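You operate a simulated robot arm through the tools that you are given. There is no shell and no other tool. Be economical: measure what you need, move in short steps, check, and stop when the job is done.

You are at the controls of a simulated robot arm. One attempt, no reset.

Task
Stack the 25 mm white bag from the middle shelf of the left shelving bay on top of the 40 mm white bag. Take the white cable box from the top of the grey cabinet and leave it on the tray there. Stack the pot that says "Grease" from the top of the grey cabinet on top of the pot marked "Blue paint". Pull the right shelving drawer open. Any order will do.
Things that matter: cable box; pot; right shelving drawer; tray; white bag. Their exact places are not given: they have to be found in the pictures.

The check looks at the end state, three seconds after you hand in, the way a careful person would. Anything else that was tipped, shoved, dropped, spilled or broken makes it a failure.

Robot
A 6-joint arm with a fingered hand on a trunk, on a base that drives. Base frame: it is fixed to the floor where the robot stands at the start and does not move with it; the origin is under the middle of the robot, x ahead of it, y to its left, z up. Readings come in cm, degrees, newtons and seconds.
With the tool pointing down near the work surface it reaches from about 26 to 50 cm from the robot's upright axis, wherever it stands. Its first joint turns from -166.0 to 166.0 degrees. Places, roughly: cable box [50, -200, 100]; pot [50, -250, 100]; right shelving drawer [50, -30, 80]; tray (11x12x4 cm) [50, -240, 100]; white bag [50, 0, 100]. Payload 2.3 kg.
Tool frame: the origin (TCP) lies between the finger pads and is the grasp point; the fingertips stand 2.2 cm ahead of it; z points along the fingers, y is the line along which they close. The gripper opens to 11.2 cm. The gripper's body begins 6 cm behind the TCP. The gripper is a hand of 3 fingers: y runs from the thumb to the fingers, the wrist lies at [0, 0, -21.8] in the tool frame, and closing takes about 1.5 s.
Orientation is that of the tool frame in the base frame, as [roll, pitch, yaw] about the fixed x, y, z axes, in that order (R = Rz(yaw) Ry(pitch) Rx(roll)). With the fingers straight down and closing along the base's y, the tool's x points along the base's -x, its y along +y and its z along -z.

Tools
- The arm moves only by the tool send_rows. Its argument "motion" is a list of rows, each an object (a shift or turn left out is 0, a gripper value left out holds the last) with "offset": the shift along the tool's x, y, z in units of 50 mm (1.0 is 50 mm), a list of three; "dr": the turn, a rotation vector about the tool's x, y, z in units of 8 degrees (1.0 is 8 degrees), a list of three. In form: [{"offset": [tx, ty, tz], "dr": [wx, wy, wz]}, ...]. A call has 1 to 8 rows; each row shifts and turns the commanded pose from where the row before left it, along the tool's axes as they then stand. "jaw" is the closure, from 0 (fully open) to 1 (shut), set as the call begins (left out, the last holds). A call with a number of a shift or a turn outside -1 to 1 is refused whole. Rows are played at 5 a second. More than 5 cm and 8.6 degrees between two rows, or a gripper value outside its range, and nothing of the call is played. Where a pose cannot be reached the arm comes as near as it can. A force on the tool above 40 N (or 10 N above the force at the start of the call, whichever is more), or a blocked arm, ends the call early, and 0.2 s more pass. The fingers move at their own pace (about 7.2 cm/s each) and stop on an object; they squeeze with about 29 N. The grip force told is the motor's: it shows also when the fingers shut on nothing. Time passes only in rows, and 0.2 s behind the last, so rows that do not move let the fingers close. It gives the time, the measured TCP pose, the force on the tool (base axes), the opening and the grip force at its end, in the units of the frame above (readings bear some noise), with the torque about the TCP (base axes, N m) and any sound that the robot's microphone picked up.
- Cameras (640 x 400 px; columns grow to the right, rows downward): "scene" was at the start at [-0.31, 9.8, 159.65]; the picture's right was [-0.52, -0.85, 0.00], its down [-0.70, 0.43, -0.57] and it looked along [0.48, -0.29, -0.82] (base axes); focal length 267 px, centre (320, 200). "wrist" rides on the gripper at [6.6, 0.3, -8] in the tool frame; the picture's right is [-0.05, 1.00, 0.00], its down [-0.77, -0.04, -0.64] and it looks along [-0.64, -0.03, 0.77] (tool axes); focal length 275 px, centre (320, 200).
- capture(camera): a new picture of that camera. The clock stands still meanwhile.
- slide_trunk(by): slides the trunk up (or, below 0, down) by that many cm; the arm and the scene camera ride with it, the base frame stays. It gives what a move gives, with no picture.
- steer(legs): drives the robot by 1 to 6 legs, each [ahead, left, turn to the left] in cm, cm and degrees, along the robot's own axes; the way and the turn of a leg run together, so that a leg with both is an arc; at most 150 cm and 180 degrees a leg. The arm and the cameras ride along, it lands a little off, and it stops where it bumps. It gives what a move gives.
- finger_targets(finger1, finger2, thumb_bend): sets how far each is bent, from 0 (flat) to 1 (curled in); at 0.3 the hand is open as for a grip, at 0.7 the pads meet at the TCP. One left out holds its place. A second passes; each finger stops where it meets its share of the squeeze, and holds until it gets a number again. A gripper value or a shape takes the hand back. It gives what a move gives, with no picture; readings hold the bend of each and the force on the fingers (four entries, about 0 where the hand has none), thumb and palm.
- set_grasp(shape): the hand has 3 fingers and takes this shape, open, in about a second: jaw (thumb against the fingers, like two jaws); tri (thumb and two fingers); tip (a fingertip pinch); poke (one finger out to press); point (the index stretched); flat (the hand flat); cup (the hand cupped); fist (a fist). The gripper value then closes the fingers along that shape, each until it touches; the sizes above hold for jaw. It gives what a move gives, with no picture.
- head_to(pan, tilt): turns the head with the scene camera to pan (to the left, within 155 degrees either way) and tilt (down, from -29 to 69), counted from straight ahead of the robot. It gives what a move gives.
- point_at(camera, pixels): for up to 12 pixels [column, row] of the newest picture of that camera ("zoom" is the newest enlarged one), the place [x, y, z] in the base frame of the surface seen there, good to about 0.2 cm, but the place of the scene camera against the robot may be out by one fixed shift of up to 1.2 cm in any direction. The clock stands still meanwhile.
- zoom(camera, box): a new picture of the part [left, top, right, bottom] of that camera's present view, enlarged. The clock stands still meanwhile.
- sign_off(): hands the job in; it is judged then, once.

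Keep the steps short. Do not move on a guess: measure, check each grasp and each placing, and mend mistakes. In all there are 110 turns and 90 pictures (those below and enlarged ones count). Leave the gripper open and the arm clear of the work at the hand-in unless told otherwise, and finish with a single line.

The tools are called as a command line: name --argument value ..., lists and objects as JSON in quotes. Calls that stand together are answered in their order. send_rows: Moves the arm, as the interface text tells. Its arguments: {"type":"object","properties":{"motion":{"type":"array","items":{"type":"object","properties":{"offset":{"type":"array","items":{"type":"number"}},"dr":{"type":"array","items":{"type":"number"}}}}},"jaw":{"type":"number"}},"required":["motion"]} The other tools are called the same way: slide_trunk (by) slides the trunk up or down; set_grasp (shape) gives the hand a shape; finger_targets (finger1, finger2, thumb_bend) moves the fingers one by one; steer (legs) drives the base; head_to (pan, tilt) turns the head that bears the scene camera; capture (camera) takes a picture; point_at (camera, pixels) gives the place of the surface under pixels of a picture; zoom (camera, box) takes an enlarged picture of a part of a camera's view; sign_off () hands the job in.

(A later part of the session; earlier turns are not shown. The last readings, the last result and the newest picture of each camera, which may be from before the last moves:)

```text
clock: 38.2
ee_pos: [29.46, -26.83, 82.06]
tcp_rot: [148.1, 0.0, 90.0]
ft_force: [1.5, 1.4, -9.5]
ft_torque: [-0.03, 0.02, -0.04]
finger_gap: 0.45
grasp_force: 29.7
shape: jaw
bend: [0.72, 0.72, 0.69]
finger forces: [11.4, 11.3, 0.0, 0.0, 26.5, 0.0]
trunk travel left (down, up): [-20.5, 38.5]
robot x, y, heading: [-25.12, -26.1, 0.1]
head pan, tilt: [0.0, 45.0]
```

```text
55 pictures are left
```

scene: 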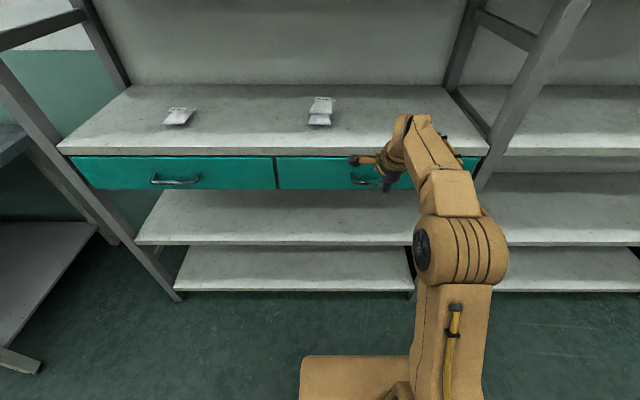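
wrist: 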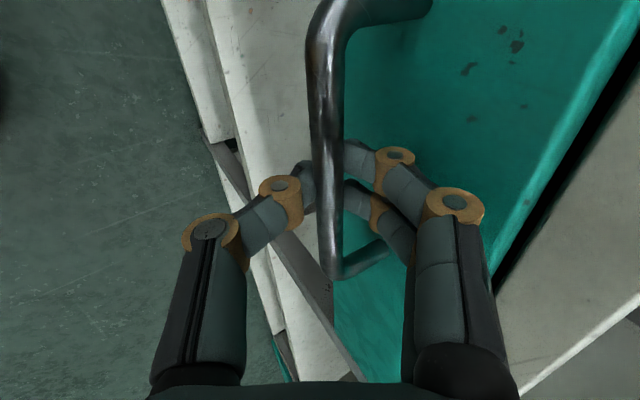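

Gripped. I'll pull back 6 cm in slow rows.

send_rows --motion '[{"offset": [0, -0.17, -0.106]}, {"offset": [0, -0.17, -0.106]}, {"offset": [0, -0.17, -0.106]}, {"offset": [0, -0.17, -0.106]}, {"offset": [0, -0.17, -0.106]}, {"offset": [0, -0.17, -0.106]}]'

capture --camera "wrist"

capture --camera "scene"

```text
clock: 39.6
ee_pos: [23.46, -26.67, 81.95]
tcp_rot: [148.1, -0.1, 90.0]
ft_force: [-0.7, 2.6, -11.5]
ft_torque: [-0.01, 0.1, 0.01]
finger_gap: 0.35
grasp_force: 29.4
shape: jaw
bend: [0.72, 0.72, 0.69]
finger forces: [10.9, 10.8, 0.0, 0.0, 26.6, 0.1]
trunk travel left (down, up): [-20.5, 38.5]
robot x, y, heading: [-24.68, -25.86, -0.2]
head pan, tilt: [0.0, 45.0]
```

```text
54 pictures are left
```

wrist: 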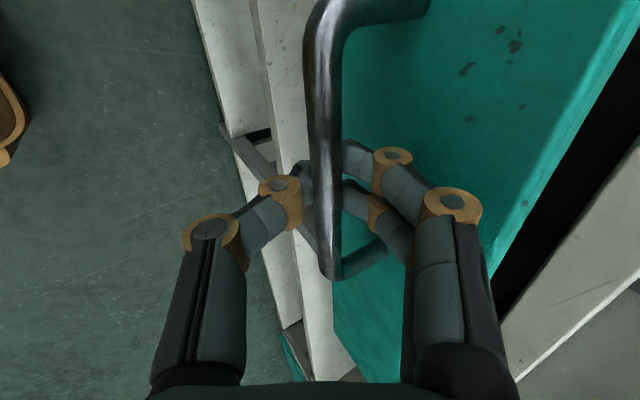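

```text
53 pictures are left
```

scene: 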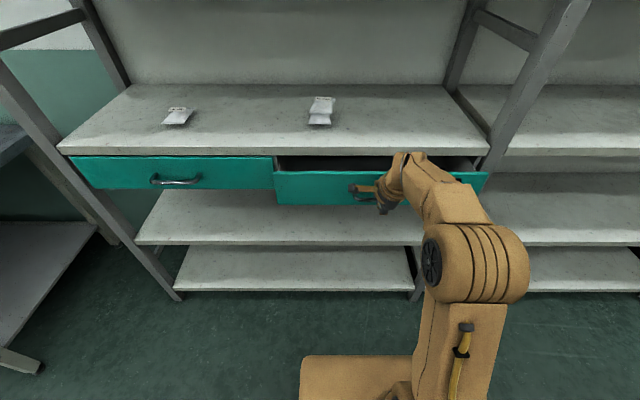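

The drawer follows. I'll pull another 10 cm.

send_rows --motion '[{"offset": [0, -0.212, -0.1325]}, {"offset": [0, -0.212, -0.1325]}, {"offset": [0, -0.212, -0.1325]}, {"offset": [0, -0.212, -0.1325]}, {"offset": [0, -0.212, -0.1325]}, {"offset": [0, -0.212, -0.1325]}, {"offset": [0, -0.212, -0.1325]}, {"offset": [0, -0.212, -0.1325]}]'

capture --camera "scene"

```text
clock: 41.4
ee_pos: [13.39, -26.74, 81.87]
tcp_rot: [148.1, 0.0, 90.1]
ft_force: [-0.5, 2.4, -12.9]
ft_torque: [0.02, 0.07, 0.02]
finger_gap: 0.3
grasp_force: 29.0
shape: jaw
bend: [0.72, 0.72, 0.69]
finger forces: [10.5, 10.4, 0.0, 0.0, 26.1, 0.0]
trunk travel left (down, up): [-20.5, 38.5]
robot x, y, heading: [-24.88, -26.13, -0.0]
head pan, tilt: [0.0, 45.0]
```

```text
52 pictures are left
```

scene: 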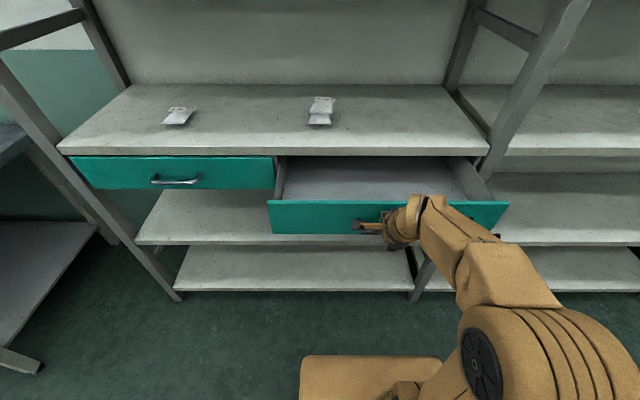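

It's 16 cm open. I'll pull 5 cm more.

send_rows --motion '[{"offset": [0, -0.17, -0.106]}, {"offset": [0, -0.17, -0.106]}, {"offset": [0, -0.17, -0.106]}, {"offset": [0, -0.17, -0.106]}, {"offset": [0, -0.17, -0.106]}]'

capture --camera "scene"

```text
clock: 42.6
ee_pos: [8.45, -26.8, 81.95]
tcp_rot: [148.1, 0.0, 90.0]
ft_force: [-0.8, 1.3, -14.7]
ft_torque: [-0.01, 0.1, 0.02]
finger_gap: 0.29
grasp_force: 29.2
shape: jaw
bend: [0.72, 0.72, 0.68]
finger forces: [10.7, 10.5, 0.0, 0.0, 27.1, 0.0]
trunk travel left (down, up): [-20.5, 38.5]
robot x, y, heading: [-24.36, -26.1, 0.0]
head pan, tilt: [0.0, 45.0]
```

```text
51 pictures are left
```

scene: 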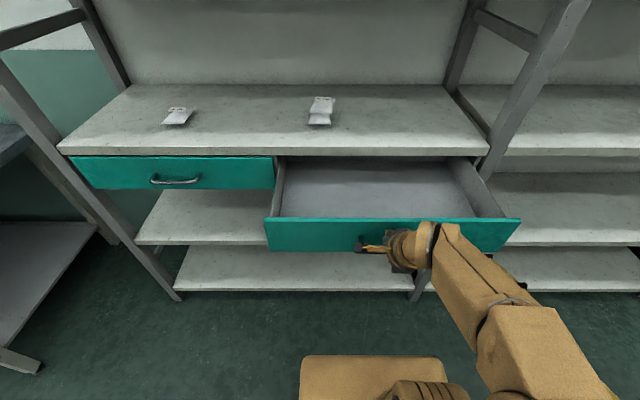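

It still slides freely at 21 cm. I'll drive back 6 cm to see whether it reaches its stop.

steer --legs '[[-6, 0, 0]]'

capture --camera "wrist"

capture --camera "scene"

```text
clock: 43.6
ee_pos: [2.77, -26.83, 81.84]
tcp_rot: [148.2, -0.1, 89.9]
ft_force: [25.5, 2.3, -13.4]
ft_torque: [0.0, 0.08, 0.06]
finger_gap: 0.2
grasp_force: 29.0
shape: jaw
bend: [0.66, 0.66, 0.69]
finger forces: [18.8, 19.0, 0.0, 0.0, 16.9, 0.0]
trunk travel left (down, up): [-20.5, 38.5]
robot x, y, heading: [-30.68, -26.13, 0.2]
head pan, tilt: [0.0, 45.0]
```

```text
50 pictures are left
```

wrist: 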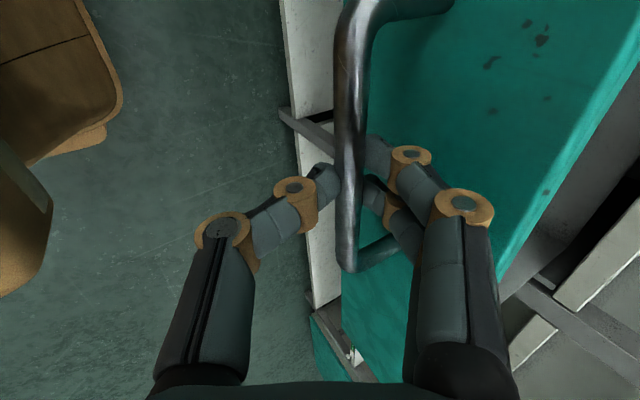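

```text
49 pictures are left
```

scene: 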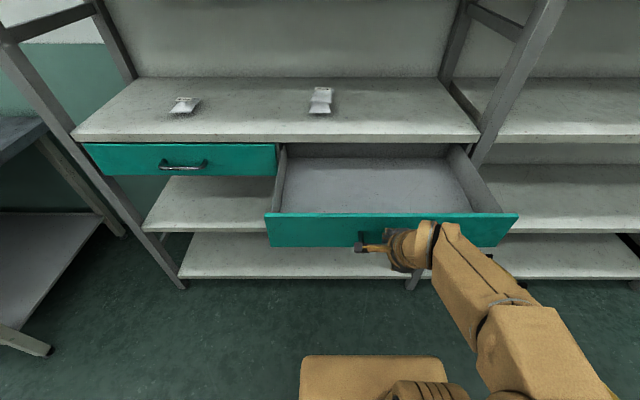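

25 N means it hit the stop, so the drawer is fully open. I'll open the hand a little and withdraw along the tool axis.

send_rows --motion '[{"offset": [0, 0.08, 0.05]}, {}, {}, {}]' --jaw 0.74

capture --camera "wrist"

```text
clock: 44.6
ee_pos: [2.84, -26.79, 82.0]
tcp_rot: [147.9, 0.0, 90.0]
ft_force: [1.5, -0.1, 0.0]
ft_torque: [0.04, -0.03, 0.02]
finger_gap: 2.96
grasp_force: 0.1
shape: jaw
bend: [0.73, 0.73, 0.7]
finger forces: [0.9, 0.8, 0.0, 0.0, 0.1, 0.1]
trunk travel left (down, up): [-20.5, 38.5]
robot x, y, heading: [-30.75, -25.6, 0.3]
head pan, tilt: [0.0, 45.0]
```

```text
48 pictures are left
```

wrist: 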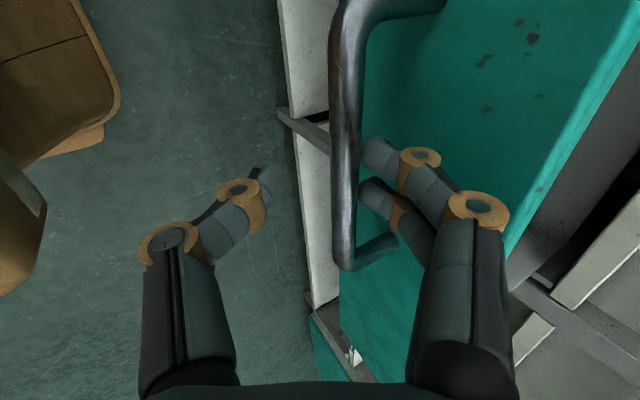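

I'll ease forward 0.4 cm, withdraw along the tool axis, then raise.

send_rows --motion '[{"offset": [0, 0.08, 0.0]}, {"offset": [0, 0, -0.3]}, {"offset": [0, 0, -0.3]}, {"offset": [0, 0, -0.3]}, {"offset": [0, 0, -0.3]}]'

capture --camera "wrist"

```text
clock: 45.8
ee_pos: [0.02, -26.78, 87.25]
tcp_rot: [147.8, 0.0, 90.1]
ft_force: [-0.1, -0.7, 0.2]
ft_torque: [0.0, 0.0, -0.02]
finger_gap: 2.93
grasp_force: 0.0
shape: jaw
bend: [0.73, 0.73, 0.7]
finger forces: [0.1, 0.0, 0.0, 0.0, 0.1, 0.0]
trunk travel left (down, up): [-20.5, 38.5]
robot x, y, heading: [-31.06, -25.91, 0.1]
head pan, tilt: [0.0, 45.0]
```

```text
47 pictures are left
```

wrist: 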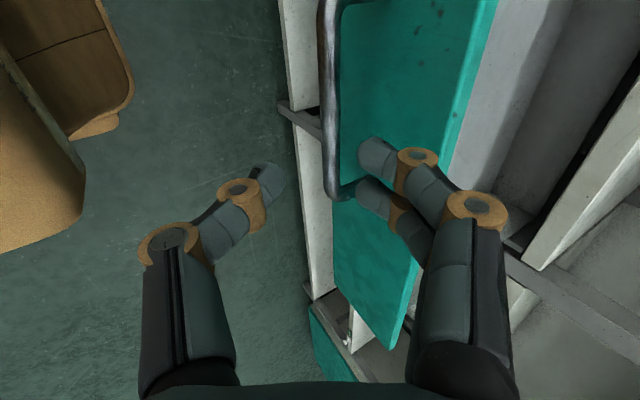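

Clear. I'll raise the trunk 30 cm, back off slightly, and drive right toward the cabinet.

slide_trunk --by 30

steer --legs '[[-5, 0, 0], [0, -140, 0]]'

head_to --pan -40 --tilt 30

capture --camera "scene"

```text
clock: 48.8
ee_pos: [0.01, -26.85, 117.22]
tcp_rot: [147.9, 0.0, 90.0]
ft_force: [0.4, -1.5, 0.4]
ft_torque: [0.01, -0.02, -0.01]
finger_gap: 2.9
grasp_force: 0.1
shape: jaw
bend: [0.73, 0.73, 0.7]
finger forces: [0.0, 0.0, 0.1, 0.0, 0.0, 0.0]
trunk travel left (down, up): [-50.5, 8.5]
robot x, y, heading: [-30.87, -26.5, 0.0]
head pan, tilt: [0.0, 45.0]
```

```text
clock: 56.3
ee_pos: [-5.8, -166.87, 117.41]
tcp_rot: [147.9, 0.0, 89.3]
ft_force: [0.0, 0.1, -0.3]
ft_torque: [0.0, -0.01, -0.03]
finger_gap: 2.91
grasp_force: 0.1
shape: jaw
bend: [0.73, 0.73, 0.7]
finger forces: [0.1, 0.1, 0.0, 0.0, 0.1, 0.0]
trunk travel left (down, up): [-50.5, 8.5]
robot x, y, heading: [-36.86, -165.78, -0.6]
head pan, tilt: [0.0, 45.0]
```

```text
clock: 57.3
ee_pos: [-5.76, -166.88, 117.41]
tcp_rot: [147.9, 0.0, 89.2]
ft_force: [-0.1, 0.6, 0.0]
ft_torque: [-0.02, -0.01, -0.03]
finger_gap: 2.91
grasp_force: 0.1
shape: jaw
bend: [0.73, 0.73, 0.7]
finger forces: [0.1, 0.1, 0.0, 0.0, 0.0, 0.0]
trunk travel left (down, up): [-50.5, 8.5]
robot x, y, heading: [-36.9, -165.66, -0.8]
head pan, tilt: [-40.0, 30.0]
```

```text
46 pictures are left
```

scene: 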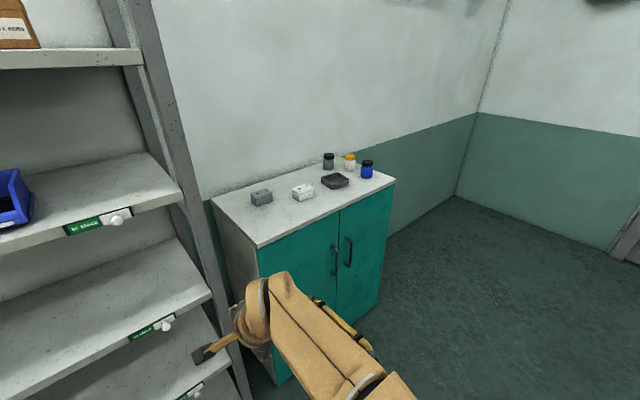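

zoom --camera "scene" --box '[230, 130, 410, 243]'

point_at --camera "scene" --pixels '[[262, 197], [302, 193], [334, 180], [328, 160], [350, 161], [366, 168], [258, 247], [392, 182], [220, 200], [320, 208], [337, 255], [368, 178]]'

```text
3.54 times, centred on (320, 186) of scene
```

zoom: 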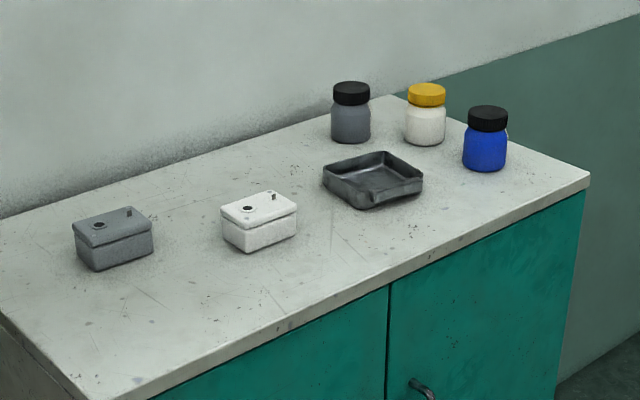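

```text
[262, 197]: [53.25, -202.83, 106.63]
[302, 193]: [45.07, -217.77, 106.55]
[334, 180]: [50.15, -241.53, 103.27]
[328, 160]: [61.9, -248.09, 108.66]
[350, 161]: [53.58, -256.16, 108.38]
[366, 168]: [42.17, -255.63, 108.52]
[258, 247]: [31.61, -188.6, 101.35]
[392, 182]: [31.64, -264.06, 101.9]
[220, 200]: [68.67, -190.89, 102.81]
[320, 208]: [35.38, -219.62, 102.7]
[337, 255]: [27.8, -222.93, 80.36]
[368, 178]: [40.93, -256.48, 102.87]
```

I see the white box, the tray and three pots (grey, white with a yellow lid, blue). I'll drive right 70 cm to face them and read the labels.

steer --legs '[[0, -72, 0.8]]'

head_to --pan 0 --tilt 30

capture --camera "scene"

zoom --camera "scene" --box '[220, 100, 460, 250]'

```text
clock: 61.3
ee_pos: [-5.92, -238.18, 117.2]
tcp_rot: [148.0, 0.1, 90.5]
ft_force: [-0.2, 0.1, 0.4]
ft_torque: [-0.01, 0.01, -0.01]
finger_gap: 2.93
grasp_force: 0.1
shape: jaw
bend: [0.73, 0.73, 0.7]
finger forces: [0.0, 0.1, 0.0, 0.0, 0.1, 0.0]
trunk travel left (down, up): [-50.5, 8.5]
robot x, y, heading: [-37.36, -237.77, 0.4]
head pan, tilt: [-40.0, 30.0]
```

```text
clock: 62.3
ee_pos: [-5.88, -238.0, 117.32]
tcp_rot: [147.9, 0.0, 90.5]
ft_force: [0.9, 0.3, 0.4]
ft_torque: [0.02, 0.01, 0.05]
finger_gap: 2.91
grasp_force: 0.1
shape: jaw
bend: [0.73, 0.73, 0.7]
finger forces: [0.0, 0.0, 0.0, 0.1, 0.0, 0.0]
trunk travel left (down, up): [-50.5, 8.5]
robot x, y, heading: [-36.85, -237.33, 0.7]
head pan, tilt: [0.0, 30.0]
```

```text
44 pictures are left
```

scene: 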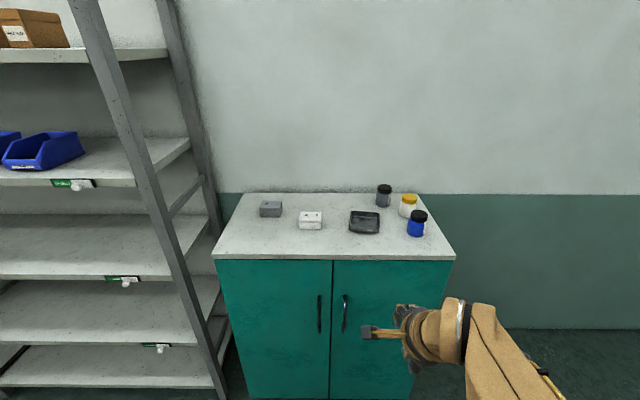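

```text
2.67 times, centred on (340, 175) of scene
```

zoom: 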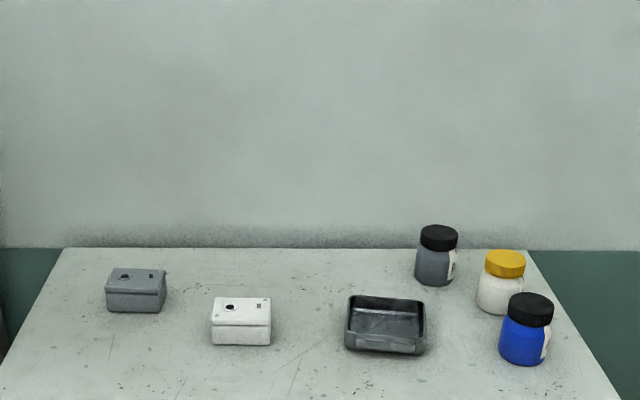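

The labels face right. I'll drive 55 cm right to read them.

steer --legs '[[0, -58, -0.5]]'

head_to --pan 28 --tilt 25

capture --camera "scene"

```text
clock: 65.6
ee_pos: [-5.56, -296.43, 117.32]
tcp_rot: [147.9, 0.0, 90.3]
ft_force: [0.8, 0.0, 0.3]
ft_torque: [-0.06, 0.02, 0.0]
finger_gap: 2.92
grasp_force: 0.1
shape: jaw
bend: [0.73, 0.73, 0.7]
finger forces: [0.0, 0.0, 0.0, 0.1, 0.0, 0.0]
trunk travel left (down, up): [-50.5, 8.5]
robot x, y, heading: [-36.39, -295.98, 0.2]
head pan, tilt: [0.0, 30.0]
```

```text
clock: 66.6
ee_pos: [-5.56, -296.42, 117.35]
tcp_rot: [147.9, 0.0, 90.2]
ft_force: [0.4, 0.3, -0.2]
ft_torque: [-0.01, -0.03, 0.0]
finger_gap: 2.92
grasp_force: 0.1
shape: jaw
bend: [0.73, 0.73, 0.7]
finger forces: [0.0, 0.0, 0.0, 0.1, 0.1, 0.1]
trunk travel left (down, up): [-50.5, 8.5]
robot x, y, heading: [-36.18, -295.79, -0.0]
head pan, tilt: [28.0, 25.0]
```

```text
42 pictures are left
```

scene: 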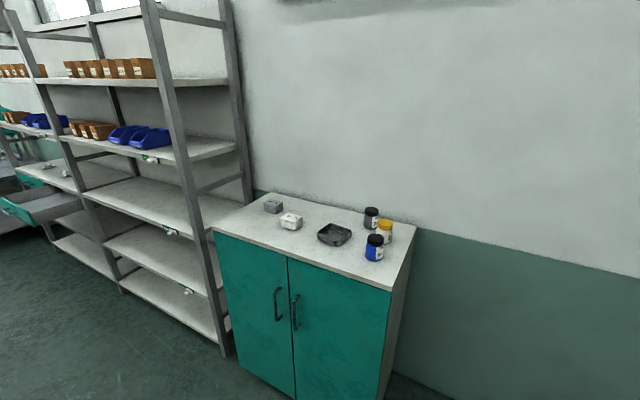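

zoom --camera "scene" --box '[340, 195, 420, 270]'

```text
5.33 times, centred on (380, 232) of scene
```

zoom: 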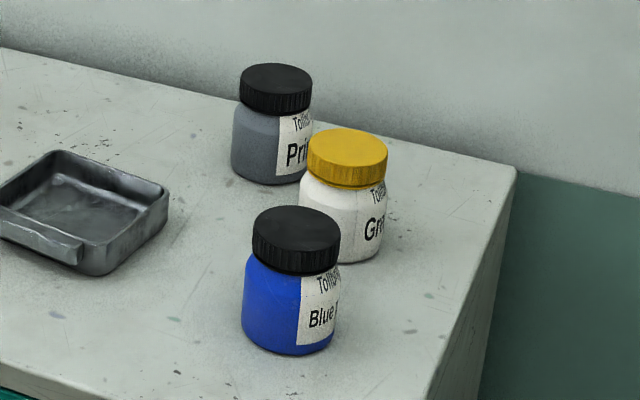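

The yellow-lidded white pot reads "Gre…" (Grease) and the blue one "Blue…". I'll drive left 43 cm in front of the pots and turn the hand back to closing along y.

steer --legs '[[0, 43, 0]]'

send_rows --motion '[{"dr": [0, 0, -1]}, {"dr": [0, 0, -1]}, {"dr": [0, 0, -1]}, {"dr": [0, 0, -1]}, {"dr": [0, 0, -1]}, {"dr": [0, 0, -1]}, {"dr": [0, 0, -1]}, {"dr": [0, 0, -1]}]' --jaw 0

send_rows --motion '[{"dr": [0, 0, -1]}, {"dr": [0, 0, -1]}, {"dr": [0, 0, -1]}, {"dr": [0, 0, -0.25]}, {"dr": [0, 1, 0]}, {"dr": [0, 1, 0]}, {"dr": [0, 1, 0]}, {"dr": [0, 1, 0]}]'

```text
clock: 69.2
ee_pos: [-5.73, -253.42, 117.38]
tcp_rot: [147.9, 0.0, 90.4]
ft_force: [-0.3, 0.2, 0.0]
ft_torque: [-0.01, -0.01, 0.0]
finger_gap: 2.93
grasp_force: 0.1
shape: jaw
bend: [0.73, 0.73, 0.7]
finger forces: [0.1, 0.0, 0.0, 0.0, 0.0, 0.1]
trunk travel left (down, up): [-50.5, 8.5]
robot x, y, heading: [-36.93, -252.91, 0.6]
head pan, tilt: [28.0, 25.0]
```

```text
clock: 71.0
ee_pos: [-5.81, -253.49, 117.36]
tcp_rot: [164.7, 28.6, 150.8]
ft_force: [0.1, -0.2, -0.1]
ft_torque: [0.0, -0.04, -0.01]
finger_gap: 11.18
grasp_force: 0.0
shape: jaw
bend: [0.3, 0.3, 0.3]
finger forces: [0.1, 0.0, 0.1, 0.0, 0.1, 0.0]
trunk travel left (down, up): [-50.5, 8.5]
robot x, y, heading: [-36.58, -253.16, 0.4]
head pan, tilt: [28.0, 25.0]
```

```text
clock: 72.8
ee_pos: [-5.71, -253.5, 117.34]
tcp_rot: [-179.9, 0.0, -179.7]
ft_force: [0.2, -1.0, 0.4]
ft_torque: [0.01, -0.03, 0.02]
finger_gap: 11.19
grasp_force: 0.1
shape: jaw
bend: [0.3, 0.3, 0.3]
finger forces: [0.0, 0.1, 0.0, 0.0, 0.1, 0.0]
trunk travel left (down, up): [-50.5, 8.5]
robot x, y, heading: [-36.61, -253.12, 0.6]
head pan, tilt: [28.0, 25.0]
```

The tool is now vertical. I'll drive forward 41 cm with the hand passing above the pots (tips at z≈115).

steer --legs '[[41, 0, -0.4]]'

head_to --pan 0 --tilt 50

capture --camera "wrist"

capture --camera "scene"

```text
clock: 75.3
ee_pos: [35.31, -253.12, 117.29]
tcp_rot: [180.0, 0.1, -179.7]
ft_force: [-0.6, 0.2, -0.1]
ft_torque: [0.0, -0.01, 0.01]
finger_gap: 11.21
grasp_force: 0.1
shape: jaw
bend: [0.3, 0.3, 0.3]
finger forces: [0.0, 0.0, 0.0, 0.0, 0.0, 0.0]
trunk travel left (down, up): [-50.5, 8.5]
robot x, y, heading: [4.34, -252.64, 0.6]
head pan, tilt: [28.0, 25.0]
```

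```text
clock: 76.3
ee_pos: [35.26, -253.13, 117.35]
tcp_rot: [-180.0, 0.0, -179.6]
ft_force: [0.1, 1.3, 0.3]
ft_torque: [0.02, -0.02, 0.04]
finger_gap: 11.19
grasp_force: 0.0
shape: jaw
bend: [0.3, 0.3, 0.3]
finger forces: [0.0, 0.0, 0.1, 0.0, 0.0, 0.0]
trunk travel left (down, up): [-50.5, 8.5]
robot x, y, heading: [4.26, -252.92, 0.7]
head pan, tilt: [0.0, 50.0]
```

```text
40 pictures are left
```

wrist: 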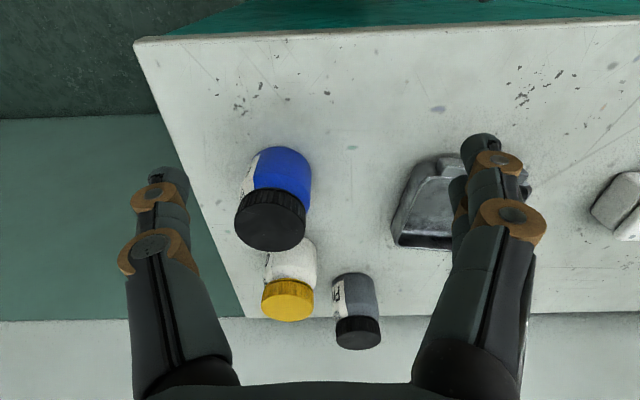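

```text
39 pictures are left
```

scene: 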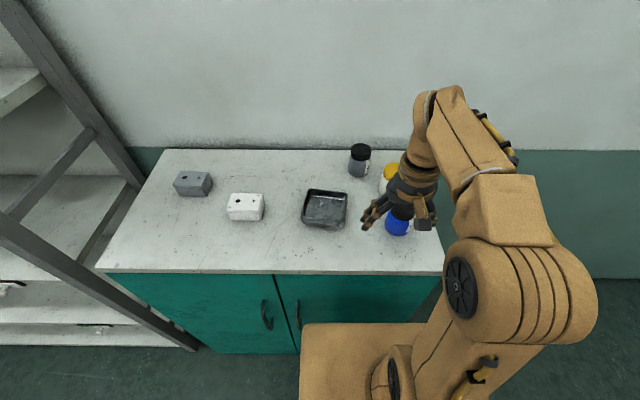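

point_at --camera "wrist" --pixels '[[270, 228], [238, 222], [303, 228], [287, 307], [264, 303], [311, 304], [358, 338], [275, 150], [295, 240], [350, 110], [420, 190], [270, 200]]'

zoom --camera "wrist" --box '[200, 130, 400, 360]'

```text
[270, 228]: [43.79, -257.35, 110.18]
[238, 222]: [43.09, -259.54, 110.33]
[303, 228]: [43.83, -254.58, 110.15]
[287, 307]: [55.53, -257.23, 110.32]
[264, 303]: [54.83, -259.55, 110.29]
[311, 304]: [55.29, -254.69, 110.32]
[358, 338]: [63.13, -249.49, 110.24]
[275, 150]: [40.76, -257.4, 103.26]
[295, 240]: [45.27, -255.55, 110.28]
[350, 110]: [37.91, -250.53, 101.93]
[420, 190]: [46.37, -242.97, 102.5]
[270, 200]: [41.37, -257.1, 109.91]
```

```text
1.74 times, centred on (300, 245) of wrist
```

zoom: 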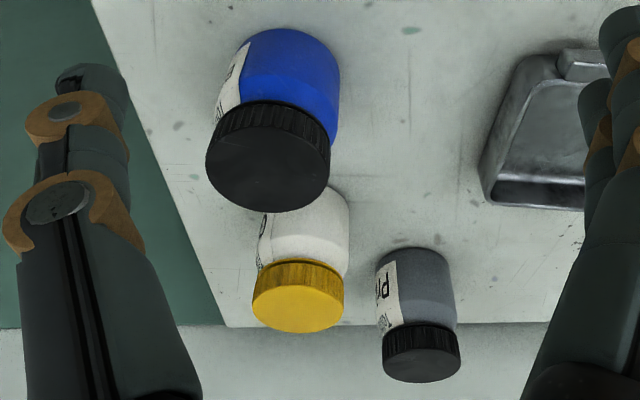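

Measured: Grease lid centre (55.5,-257.2), Blue lid centre (43.8,-257.2), both tops z≈110.3, cabinet top 101.9. The Grease pot is slightly beyond reach, so I'll drive forward 4 cm and then move above it.

steer --legs '[[4, 0, -0.5]]'

send_rows --motion '[{"offset": [-0.65, -0.15, 0]}, {"offset": [-0.65, -0.15, 0]}, {"offset": [-0.65, -0.15, 0]}, {"offset": [-0.65, -0.15, 0]}, {"offset": [-0.65, -0.15, 0]}, {}]'

capture --camera "wrist"

```text
clock: 77.1
ee_pos: [39.34, -253.45, 117.14]
tcp_rot: [-180.0, 0.1, 179.8]
ft_force: [-0.4, 0.4, -0.2]
ft_torque: [0.02, 0.0, -0.01]
finger_gap: 11.18
grasp_force: 0.0
shape: jaw
bend: [0.3, 0.3, 0.3]
finger forces: [0.1, 0.1, 0.0, 0.0, 0.1, 0.0]
trunk travel left (down, up): [-50.5, 8.5]
robot x, y, heading: [8.37, -252.38, -0.3]
head pan, tilt: [0.0, 50.0]
```

```text
clock: 78.5
ee_pos: [51.23, -256.2, 117.11]
tcp_rot: [180.0, 0.3, 179.9]
ft_force: [-0.3, 0.4, 0.1]
ft_torque: [0.03, 0.0, -0.02]
finger_gap: 11.17
grasp_force: 0.2
shape: jaw
bend: [0.3, 0.3, 0.3]
finger forces: [0.1, 0.0, 0.0, 0.0, 0.0, 0.1]
out of reach, approached as far as the arm can: row 4, 5
trunk travel left (down, up): [-50.5, 8.5]
robot x, y, heading: [8.16, -252.69, -0.1]
head pan, tilt: [0.0, 50.0]
```

```text
37 pictures are left
```

wrist: 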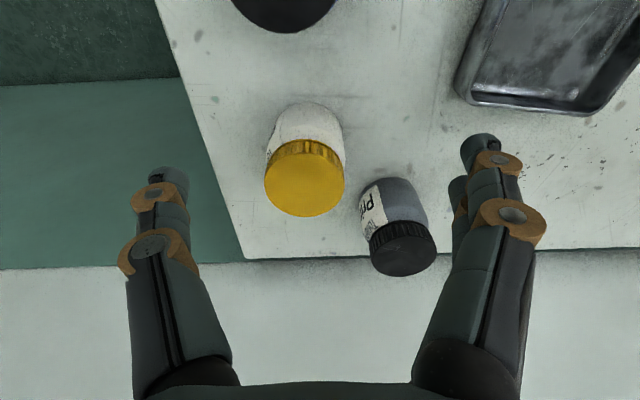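

The reach limit is caused by the wrist height. I'll raise the trunk 8 cm, lower the arm by the same amount, then move over the pot.

slide_trunk --by 8

send_rows --motion '[{"offset": [0, 0, 0.8]}, {"offset": [0, 0, 0.7]}, {"offset": [-0.43, -0.1, 0]}, {"offset": [-0.43, -0.1, 0]}, {}]'

capture --camera "wrist"

```text
clock: 79.7
ee_pos: [51.23, -256.18, 125.18]
tcp_rot: [179.9, 0.2, 179.8]
ft_force: [-1.2, 0.1, 0.3]
ft_torque: [0.01, -0.01, 0.02]
finger_gap: 11.18
grasp_force: 0.0
shape: jaw
bend: [0.3, 0.3, 0.3]
finger forces: [0.0, 0.1, 0.0, 0.0, 0.0, 0.1]
trunk travel left (down, up): [-58.5, 0.5]
robot x, y, heading: [8.23, -253.09, 0.1]
head pan, tilt: [0.0, 50.0]
```

```text
clock: 80.9
ee_pos: [55.28, -256.9, 117.65]
tcp_rot: [179.9, 0.2, 179.9]
ft_force: [-0.7, 0.7, -0.9]
ft_torque: [0.03, -0.02, 0.0]
finger_gap: 11.2
grasp_force: 0.1
shape: jaw
bend: [0.3, 0.3, 0.3]
finger forces: [0.0, 0.0, 0.1, 0.1, 0.1, 0.0]
out of reach, approached as far as the arm can: row 4
trunk travel left (down, up): [-58.5, 0.5]
robot x, y, heading: [8.43, -252.59, -0.2]
head pan, tilt: [0.0, 50.0]
```

```text
36 pictures are left
```

wrist: 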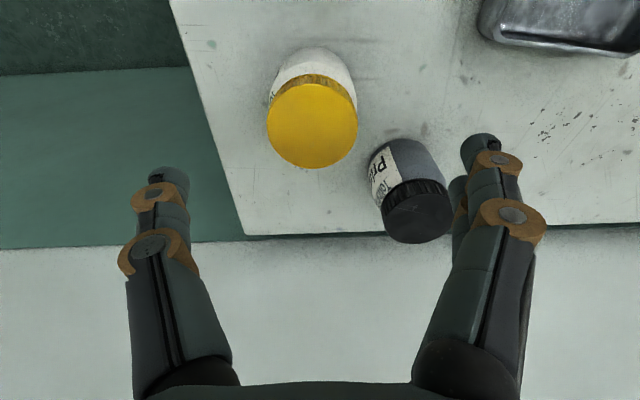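

point_at --camera "wrist" --pixels '[[312, 122], [268, 118], [357, 122], [312, 165], [415, 212], [480, 145], [457, 190], [170, 175], [388, 200]]'

```text
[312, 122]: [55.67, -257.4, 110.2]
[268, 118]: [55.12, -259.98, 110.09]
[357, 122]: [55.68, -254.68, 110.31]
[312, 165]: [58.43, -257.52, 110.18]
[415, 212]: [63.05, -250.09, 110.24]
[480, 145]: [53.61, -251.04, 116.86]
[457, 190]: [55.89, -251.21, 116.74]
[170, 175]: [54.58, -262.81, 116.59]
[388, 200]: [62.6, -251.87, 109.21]
```

Lid centre is (55.7,-257.35). I'll adjust and descend straight down to z≈105.8.

send_rows --motion '[{"offset": [0, -0.09, 0.4]}, {"offset": [-0.06, 0, 0.5]}, {"offset": [0, 0, 0.5]}, {}]'

capture --camera "wrist"

```text
clock: 81.9
ee_pos: [55.48, -257.37, 110.65]
tcp_rot: [179.9, 0.2, 179.8]
ft_force: [1.1, 0.1, -0.1]
ft_torque: [-0.03, -0.03, 0.02]
finger_gap: 11.19
grasp_force: 0.1
shape: jaw
bend: [0.3, 0.3, 0.3]
finger forces: [0.0, 0.0, 0.0, 0.0, 0.0, 0.1]
trunk travel left (down, up): [-58.5, 0.5]
robot x, y, heading: [8.52, -252.43, 0.1]
head pan, tilt: [0.0, 50.0]
```

```text
35 pictures are left
```

wrist: 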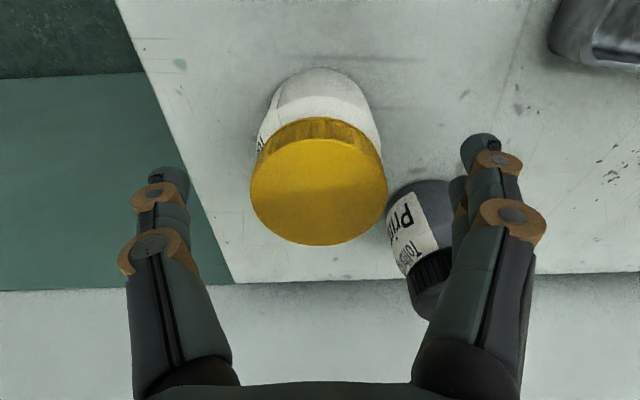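

send_rows --motion '[{"offset": [-0.02, 0, 0.4]}, {"offset": [0, 0, 0.4]}, {"offset": [0, 0, 0.14]}, {}]'

capture --camera "wrist"

```text
clock: 82.9
ee_pos: [55.7, -257.48, 106.09]
tcp_rot: [179.8, 0.3, 179.9]
ft_force: [-0.5, -1.5, 3.5]
ft_torque: [0.0, 0.02, 0.01]
finger_gap: 11.18
grasp_force: 0.0
shape: jaw
bend: [0.3, 0.3, 0.3]
finger forces: [0.1, 0.1, 0.0, 0.0, 3.3, 0.1]
trunk travel left (down, up): [-58.5, 0.5]
robot x, y, heading: [8.21, -252.33, -0.2]
head pan, tilt: [0.0, 50.0]
```

```text
34 pictures are left
```

wrist: 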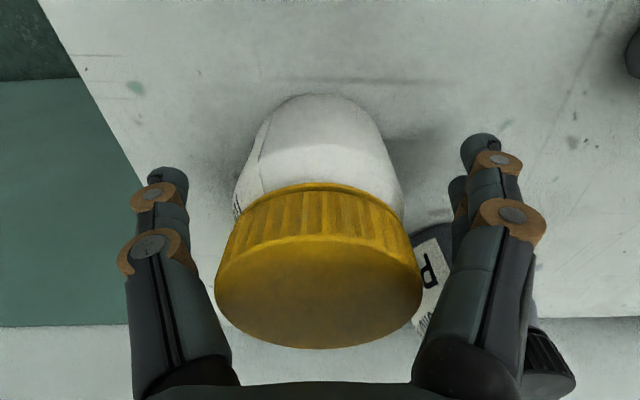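

The thumb base is lightly touching the lid (3.3 N). I'll raise 1 cm and shift 0.3 cm toward the thumb.

send_rows --motion '[{"offset": [0, 0, -0.2]}, {"offset": [0, -0.05, 0]}, {}]'

capture --camera "wrist"

```text
clock: 83.7
ee_pos: [55.69, -257.57, 107.06]
tcp_rot: [180.0, 0.2, 179.8]
ft_force: [-0.3, -0.1, -0.2]
ft_torque: [0.0, 0.02, -0.01]
finger_gap: 11.17
grasp_force: 0.0
shape: jaw
bend: [0.3, 0.3, 0.3]
finger forces: [0.0, 0.0, 0.0, 0.0, 0.0, 0.0]
trunk travel left (down, up): [-58.5, 0.5]
robot x, y, heading: [8.12, -252.95, -0.2]
head pan, tilt: [0.0, 50.0]
```

```text
33 pictures are left
```

wrist: 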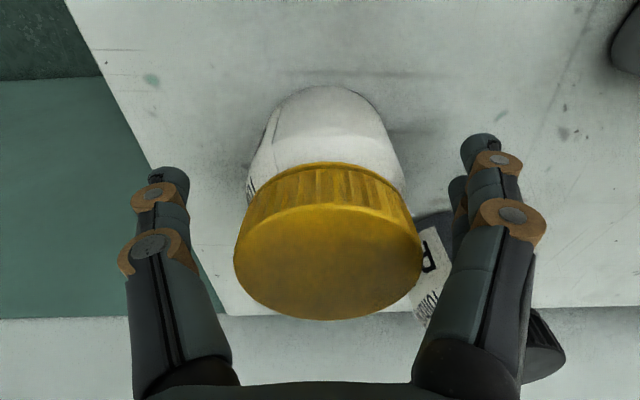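

Contact-free and centred, so I'll close on the pot.

send_rows --motion '[{}, {}, {}, {}, {}, {}, {}, {}]' --jaw 1

capture --camera "wrist"

```text
clock: 85.5
ee_pos: [55.85, -257.61, 107.03]
tcp_rot: [179.9, 0.2, 179.9]
ft_force: [0.4, -0.2, 0.5]
ft_torque: [-0.01, -0.02, -0.04]
finger_gap: 5.26
grasp_force: 28.9
shape: jaw
bend: [0.73, 0.72, 0.7]
finger forces: [12.5, 13.1, 0.1, 0.1, 26.3, 0.1]
trunk travel left (down, up): [-58.5, 0.5]
robot x, y, heading: [8.45, -253.14, 0.0]
head pan, tilt: [0.0, 50.0]
```

```text
32 pictures are left
```

wrist: 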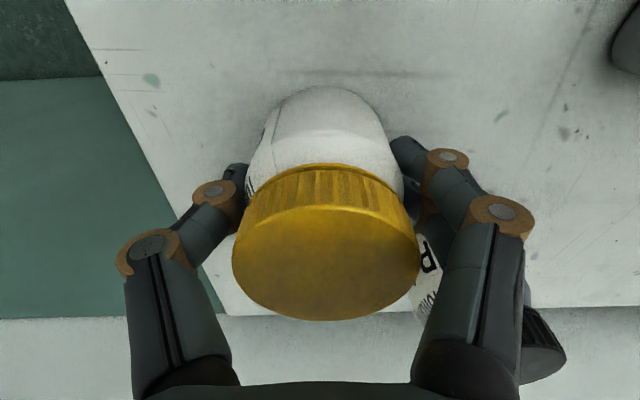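

Held. I'll lift straight 6 cm, then diagonally back and up to clear the blue pot.

send_rows --motion '[{"offset": [0, 0, -0.3]}, {"offset": [0, 0, -0.45]}, {"offset": [0, 0, -0.45]}, {"offset": [0.3, 0, -0.5]}, {"offset": [0.3, 0, -0.5]}, {"offset": [0.1, 0, -0.3]}, {}]'

capture --camera "wrist"

capture --camera "scene"

```text
clock: 87.1
ee_pos: [52.16, -257.69, 119.49]
tcp_rot: [-180.0, 0.3, 179.9]
ft_force: [-0.3, -0.8, -0.8]
ft_torque: [0.02, 0.0, 0.02]
finger_gap: 5.27
grasp_force: 29.0
shape: jaw
bend: [0.73, 0.72, 0.7]
finger forces: [12.7, 13.1, 0.0, 0.0, 26.3, 0.0]
trunk travel left (down, up): [-58.5, 0.5]
robot x, y, heading: [8.27, -252.41, -0.1]
head pan, tilt: [0.0, 50.0]
```

```text
31 pictures are left
```

wrist: 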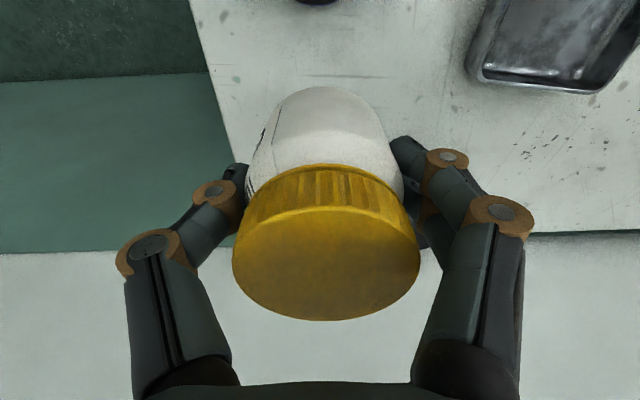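

```text
30 pictures are left
```

scene: 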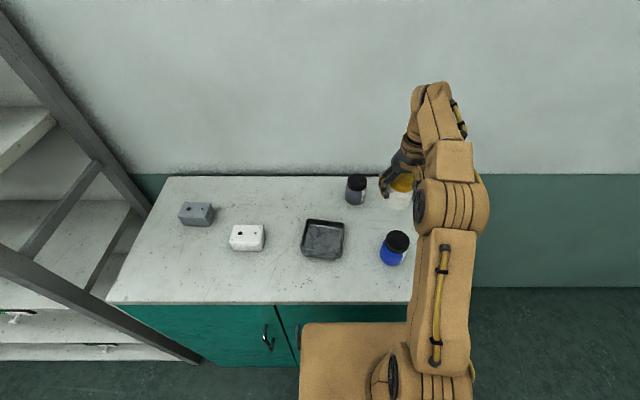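

I'll measure the held pot in both views and the blue pot in the scene view, to align them.

point_at --camera "wrist" --pixels '[[236, 260], [418, 250], [328, 318], [327, 260], [327, 213]]'

zoom --camera "scene" --box '[330, 160, 430, 280]'

point_at --camera "scene" --pixels '[[398, 239], [386, 239], [408, 240], [398, 231], [397, 248], [402, 182], [357, 181]]'

```text
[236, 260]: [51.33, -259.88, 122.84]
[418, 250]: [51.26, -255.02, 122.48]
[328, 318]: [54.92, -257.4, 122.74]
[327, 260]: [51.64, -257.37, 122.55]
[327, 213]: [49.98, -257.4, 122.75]
```

```text
3.33 times, centred on (380, 220) of scene
```

zoom: 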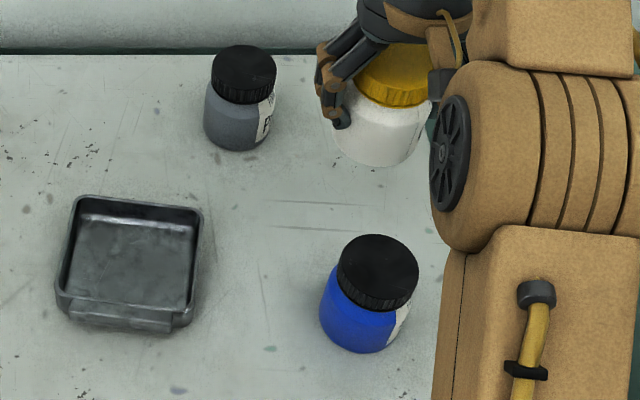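

```text
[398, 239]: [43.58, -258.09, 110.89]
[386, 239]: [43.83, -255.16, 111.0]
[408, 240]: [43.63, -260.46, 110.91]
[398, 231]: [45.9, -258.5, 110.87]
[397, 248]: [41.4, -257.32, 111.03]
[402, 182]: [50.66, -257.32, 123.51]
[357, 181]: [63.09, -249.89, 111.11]
```

Blue lid target relative to the Grease pot is Δx≈−11.75, Δy≈0 from the grasp point. I'll move back 8.1 cm over it.

send_rows --motion '[{"offset": [0.4, 0, 0]}, {"offset": [0.4, 0, 0]}, {"offset": [0.4, 0, 0]}, {"offset": [0.42, 0, 0]}, {}]'

capture --camera "wrist"

zoom --camera "scene" --box '[330, 160, 470, 300]'

```text
clock: 88.3
ee_pos: [44.17, -257.61, 119.46]
tcp_rot: [179.8, 0.2, 179.9]
ft_force: [-0.3, -0.7, -1.3]
ft_torque: [-0.01, 0.01, -0.02]
finger_gap: 5.28
grasp_force: 29.1
shape: jaw
bend: [0.73, 0.72, 0.7]
finger forces: [12.6, 13.2, 0.1, 0.0, 26.4, 0.0]
trunk travel left (down, up): [-58.5, 0.5]
robot x, y, heading: [8.45, -253.07, 0.0]
head pan, tilt: [0.0, 50.0]
```

```text
28 pictures are left
```

wrist: 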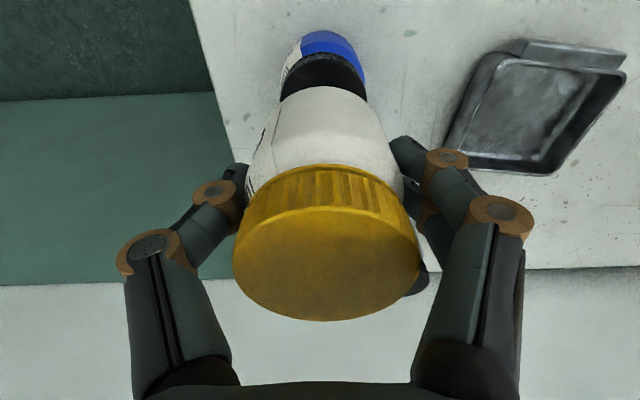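

```text
2.86 times, centred on (400, 230) of scene
```

zoom: 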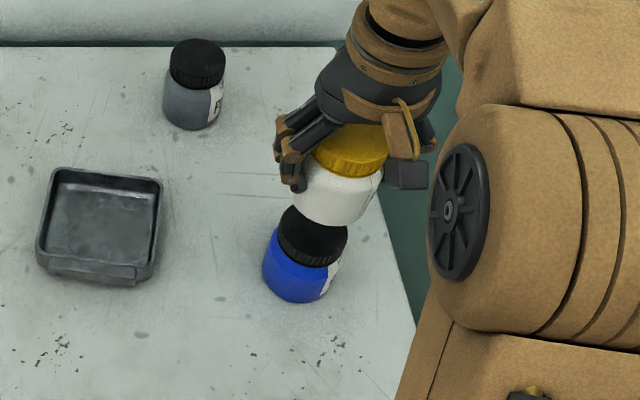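

I'll check the blue lid edges visible under the held pot.

point_at --camera "wrist" --pixels '[[283, 92], [364, 92], [324, 66], [324, 76], [300, 35], [324, 84]]'

zoom --camera "wrist" --box '[260, 20, 400, 108]'

```text
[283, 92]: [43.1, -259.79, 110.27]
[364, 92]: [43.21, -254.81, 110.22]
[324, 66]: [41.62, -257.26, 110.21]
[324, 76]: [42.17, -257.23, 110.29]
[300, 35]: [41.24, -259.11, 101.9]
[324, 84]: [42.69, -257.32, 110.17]
```

```text
4.55 times, centred on (330, 64) of wrist
```

zoom: 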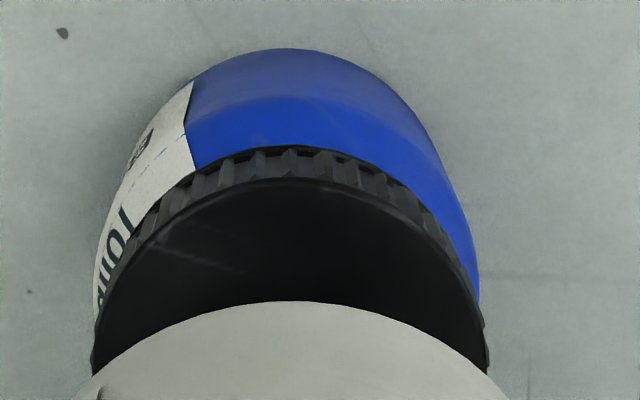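

Blue lid centre (43.95,-257.3); held pot ≈(44.27,-257.4). I'll correct 0.3 cm and lower 3.7 cm.

send_rows --motion '[{"offset": [0.06, 0.02, 0]}, {"offset": [0, 0, 0.25]}, {"offset": [0, 0, 0.25]}, {"offset": [0, 0, 0.24]}, {}]'

capture --camera "scene"

capture --camera "wrist"

```text
clock: 89.5
ee_pos: [43.76, -257.53, 115.7]
tcp_rot: [179.9, 0.1, 179.8]
ft_force: [0.2, -0.1, -2.1]
ft_torque: [0.03, -0.02, 0.02]
finger_gap: 5.28
grasp_force: 28.7
shape: jaw
bend: [0.73, 0.72, 0.7]
finger forces: [12.7, 13.1, 0.1, 0.0, 26.3, 0.0]
trunk travel left (down, up): [-58.5, 0.5]
robot x, y, heading: [8.3, -252.33, -0.2]
head pan, tilt: [0.0, 50.0]
```

```text
25 pictures are left
```

scene: 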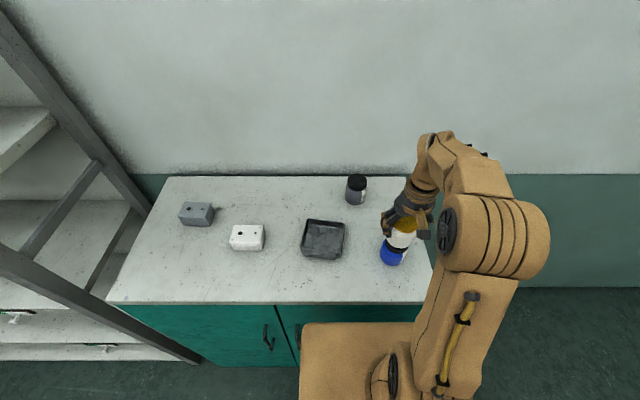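

```text
24 pictures are left
```

wrist: 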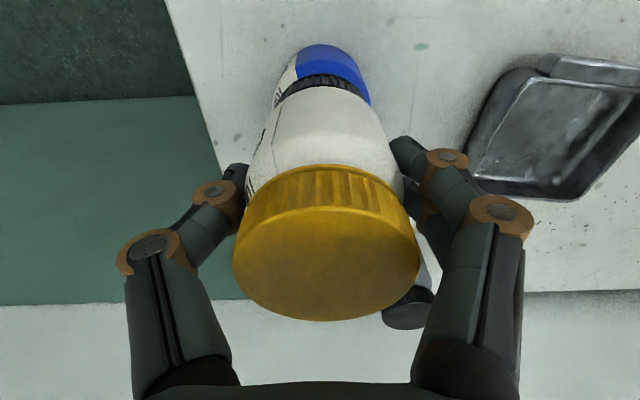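

Aligned; I'll lower in 1–2 mm steps until contact.

send_rows --motion '[{"offset": [0, 0, 0.03]}, {"offset": [0, 0, 0.02]}, {"offset": [0, 0, 0.02]}, {}]'

```text
clock: 90.5
ee_pos: [43.77, -257.56, 115.39]
tcp_rot: [179.9, 0.2, 179.7]
ft_force: [0.4, 0.0, -1.6]
ft_torque: [0.01, 0.0, -0.03]
finger_gap: 5.28
grasp_force: 29.4
shape: jaw
bend: [0.73, 0.72, 0.7]
finger forces: [12.7, 13.1, 0.0, 0.0, 26.4, 0.0]
trunk travel left (down, up): [-58.5, 0.5]
robot x, y, heading: [7.95, -252.86, -0.2]
head pan, tilt: [0.0, 50.0]
```

send_rows --motion '[{"offset": [0, 0, 0.03]}, {"offset": [0, 0, 0.02]}, {}]'

```text
clock: 91.3
ee_pos: [43.78, -257.53, 115.2]
tcp_rot: [179.9, 0.1, 179.9]
ft_force: [-0.4, -0.8, -0.1]
ft_torque: [0.01, -0.01, -0.01]
finger_gap: 5.24
grasp_force: 28.7
shape: jaw
bend: [0.73, 0.72, 0.7]
finger forces: [12.9, 13.1, 0.0, 0.1, 26.4, 0.0]
trunk travel left (down, up): [-58.5, 0.5]
robot x, y, heading: [8.36, -252.74, -0.2]
head pan, tilt: [0.0, 50.0]
```

send_rows --motion '[{"offset": [0, 0, 0.025]}, {}]'

```text
clock: 91.9
ee_pos: [43.78, -257.56, 115.06]
tcp_rot: [-180.0, 0.3, 179.9]
ft_force: [1.6, -0.2, 9.0]
ft_torque: [-0.01, -0.03, 0.0]
finger_gap: 5.26
grasp_force: 29.6
shape: jaw
bend: [0.73, 0.72, 0.7]
finger forces: [13.5, 13.7, 0.1, 0.1, 28.1, 0.0]
trunk travel left (down, up): [-58.5, 0.5]
robot x, y, heading: [8.41, -252.41, -0.3]
head pan, tilt: [0.0, 50.0]
```

Contact at 9 N. I'll release.

send_rows --motion '[{}, {}, {}, {}, {}, {}, {}, {}]' --jaw 0

capture --camera "wrist"

```text
clock: 93.7
ee_pos: [43.71, -257.51, 115.05]
tcp_rot: [179.9, 0.2, 180.0]
ft_force: [0.3, -0.1, 0.2]
ft_torque: [0.0, 0.04, -0.01]
finger_gap: 11.21
grasp_force: 0.0
shape: jaw
bend: [0.3, 0.3, 0.3]
finger forces: [0.0, 0.0, 0.0, 0.0, 0.0, 0.1]
trunk travel left (down, up): [-58.5, 0.5]
robot x, y, heading: [8.5, -252.63, -0.4]
head pan, tilt: [0.0, 50.0]
```

```text
23 pictures are left
```

wrist: 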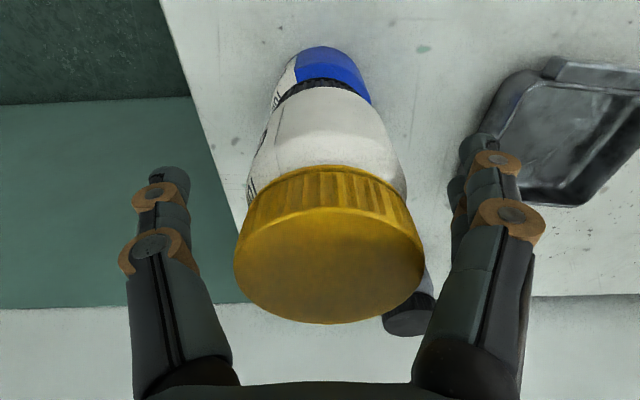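

Stack stands. I'll raise straight up 9 cm.

send_rows --motion '[{"offset": [0, 0, -0.3]}, {"offset": [0, 0, -0.5]}, {"offset": [0, 0, -0.5]}, {"offset": [0, 0, -0.5]}]'

capture --camera "scene"

```text
clock: 94.7
ee_pos: [43.7, -257.57, 124.09]
tcp_rot: [179.9, 0.1, 179.9]
ft_force: [-0.4, -0.5, -0.1]
ft_torque: [-0.02, 0.0, 0.01]
finger_gap: 11.22
grasp_force: 0.1
shape: jaw
bend: [0.3, 0.3, 0.3]
finger forces: [0.0, 0.0, 0.1, 0.0, 0.0, 0.0]
trunk travel left (down, up): [-58.5, 0.5]
robot x, y, heading: [8.63, -252.71, -0.1]
head pan, tilt: [0.0, 50.0]
```

```text
22 pictures are left
```

scene: 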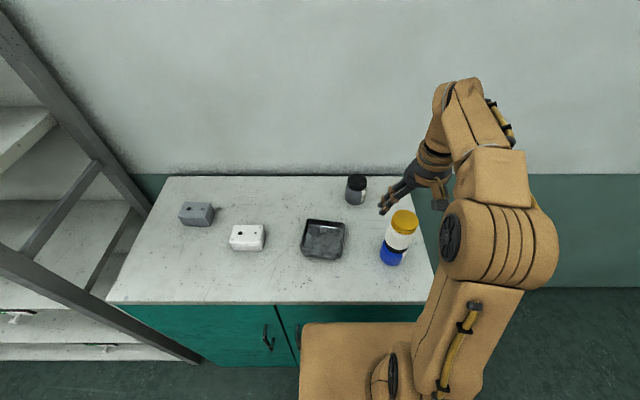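

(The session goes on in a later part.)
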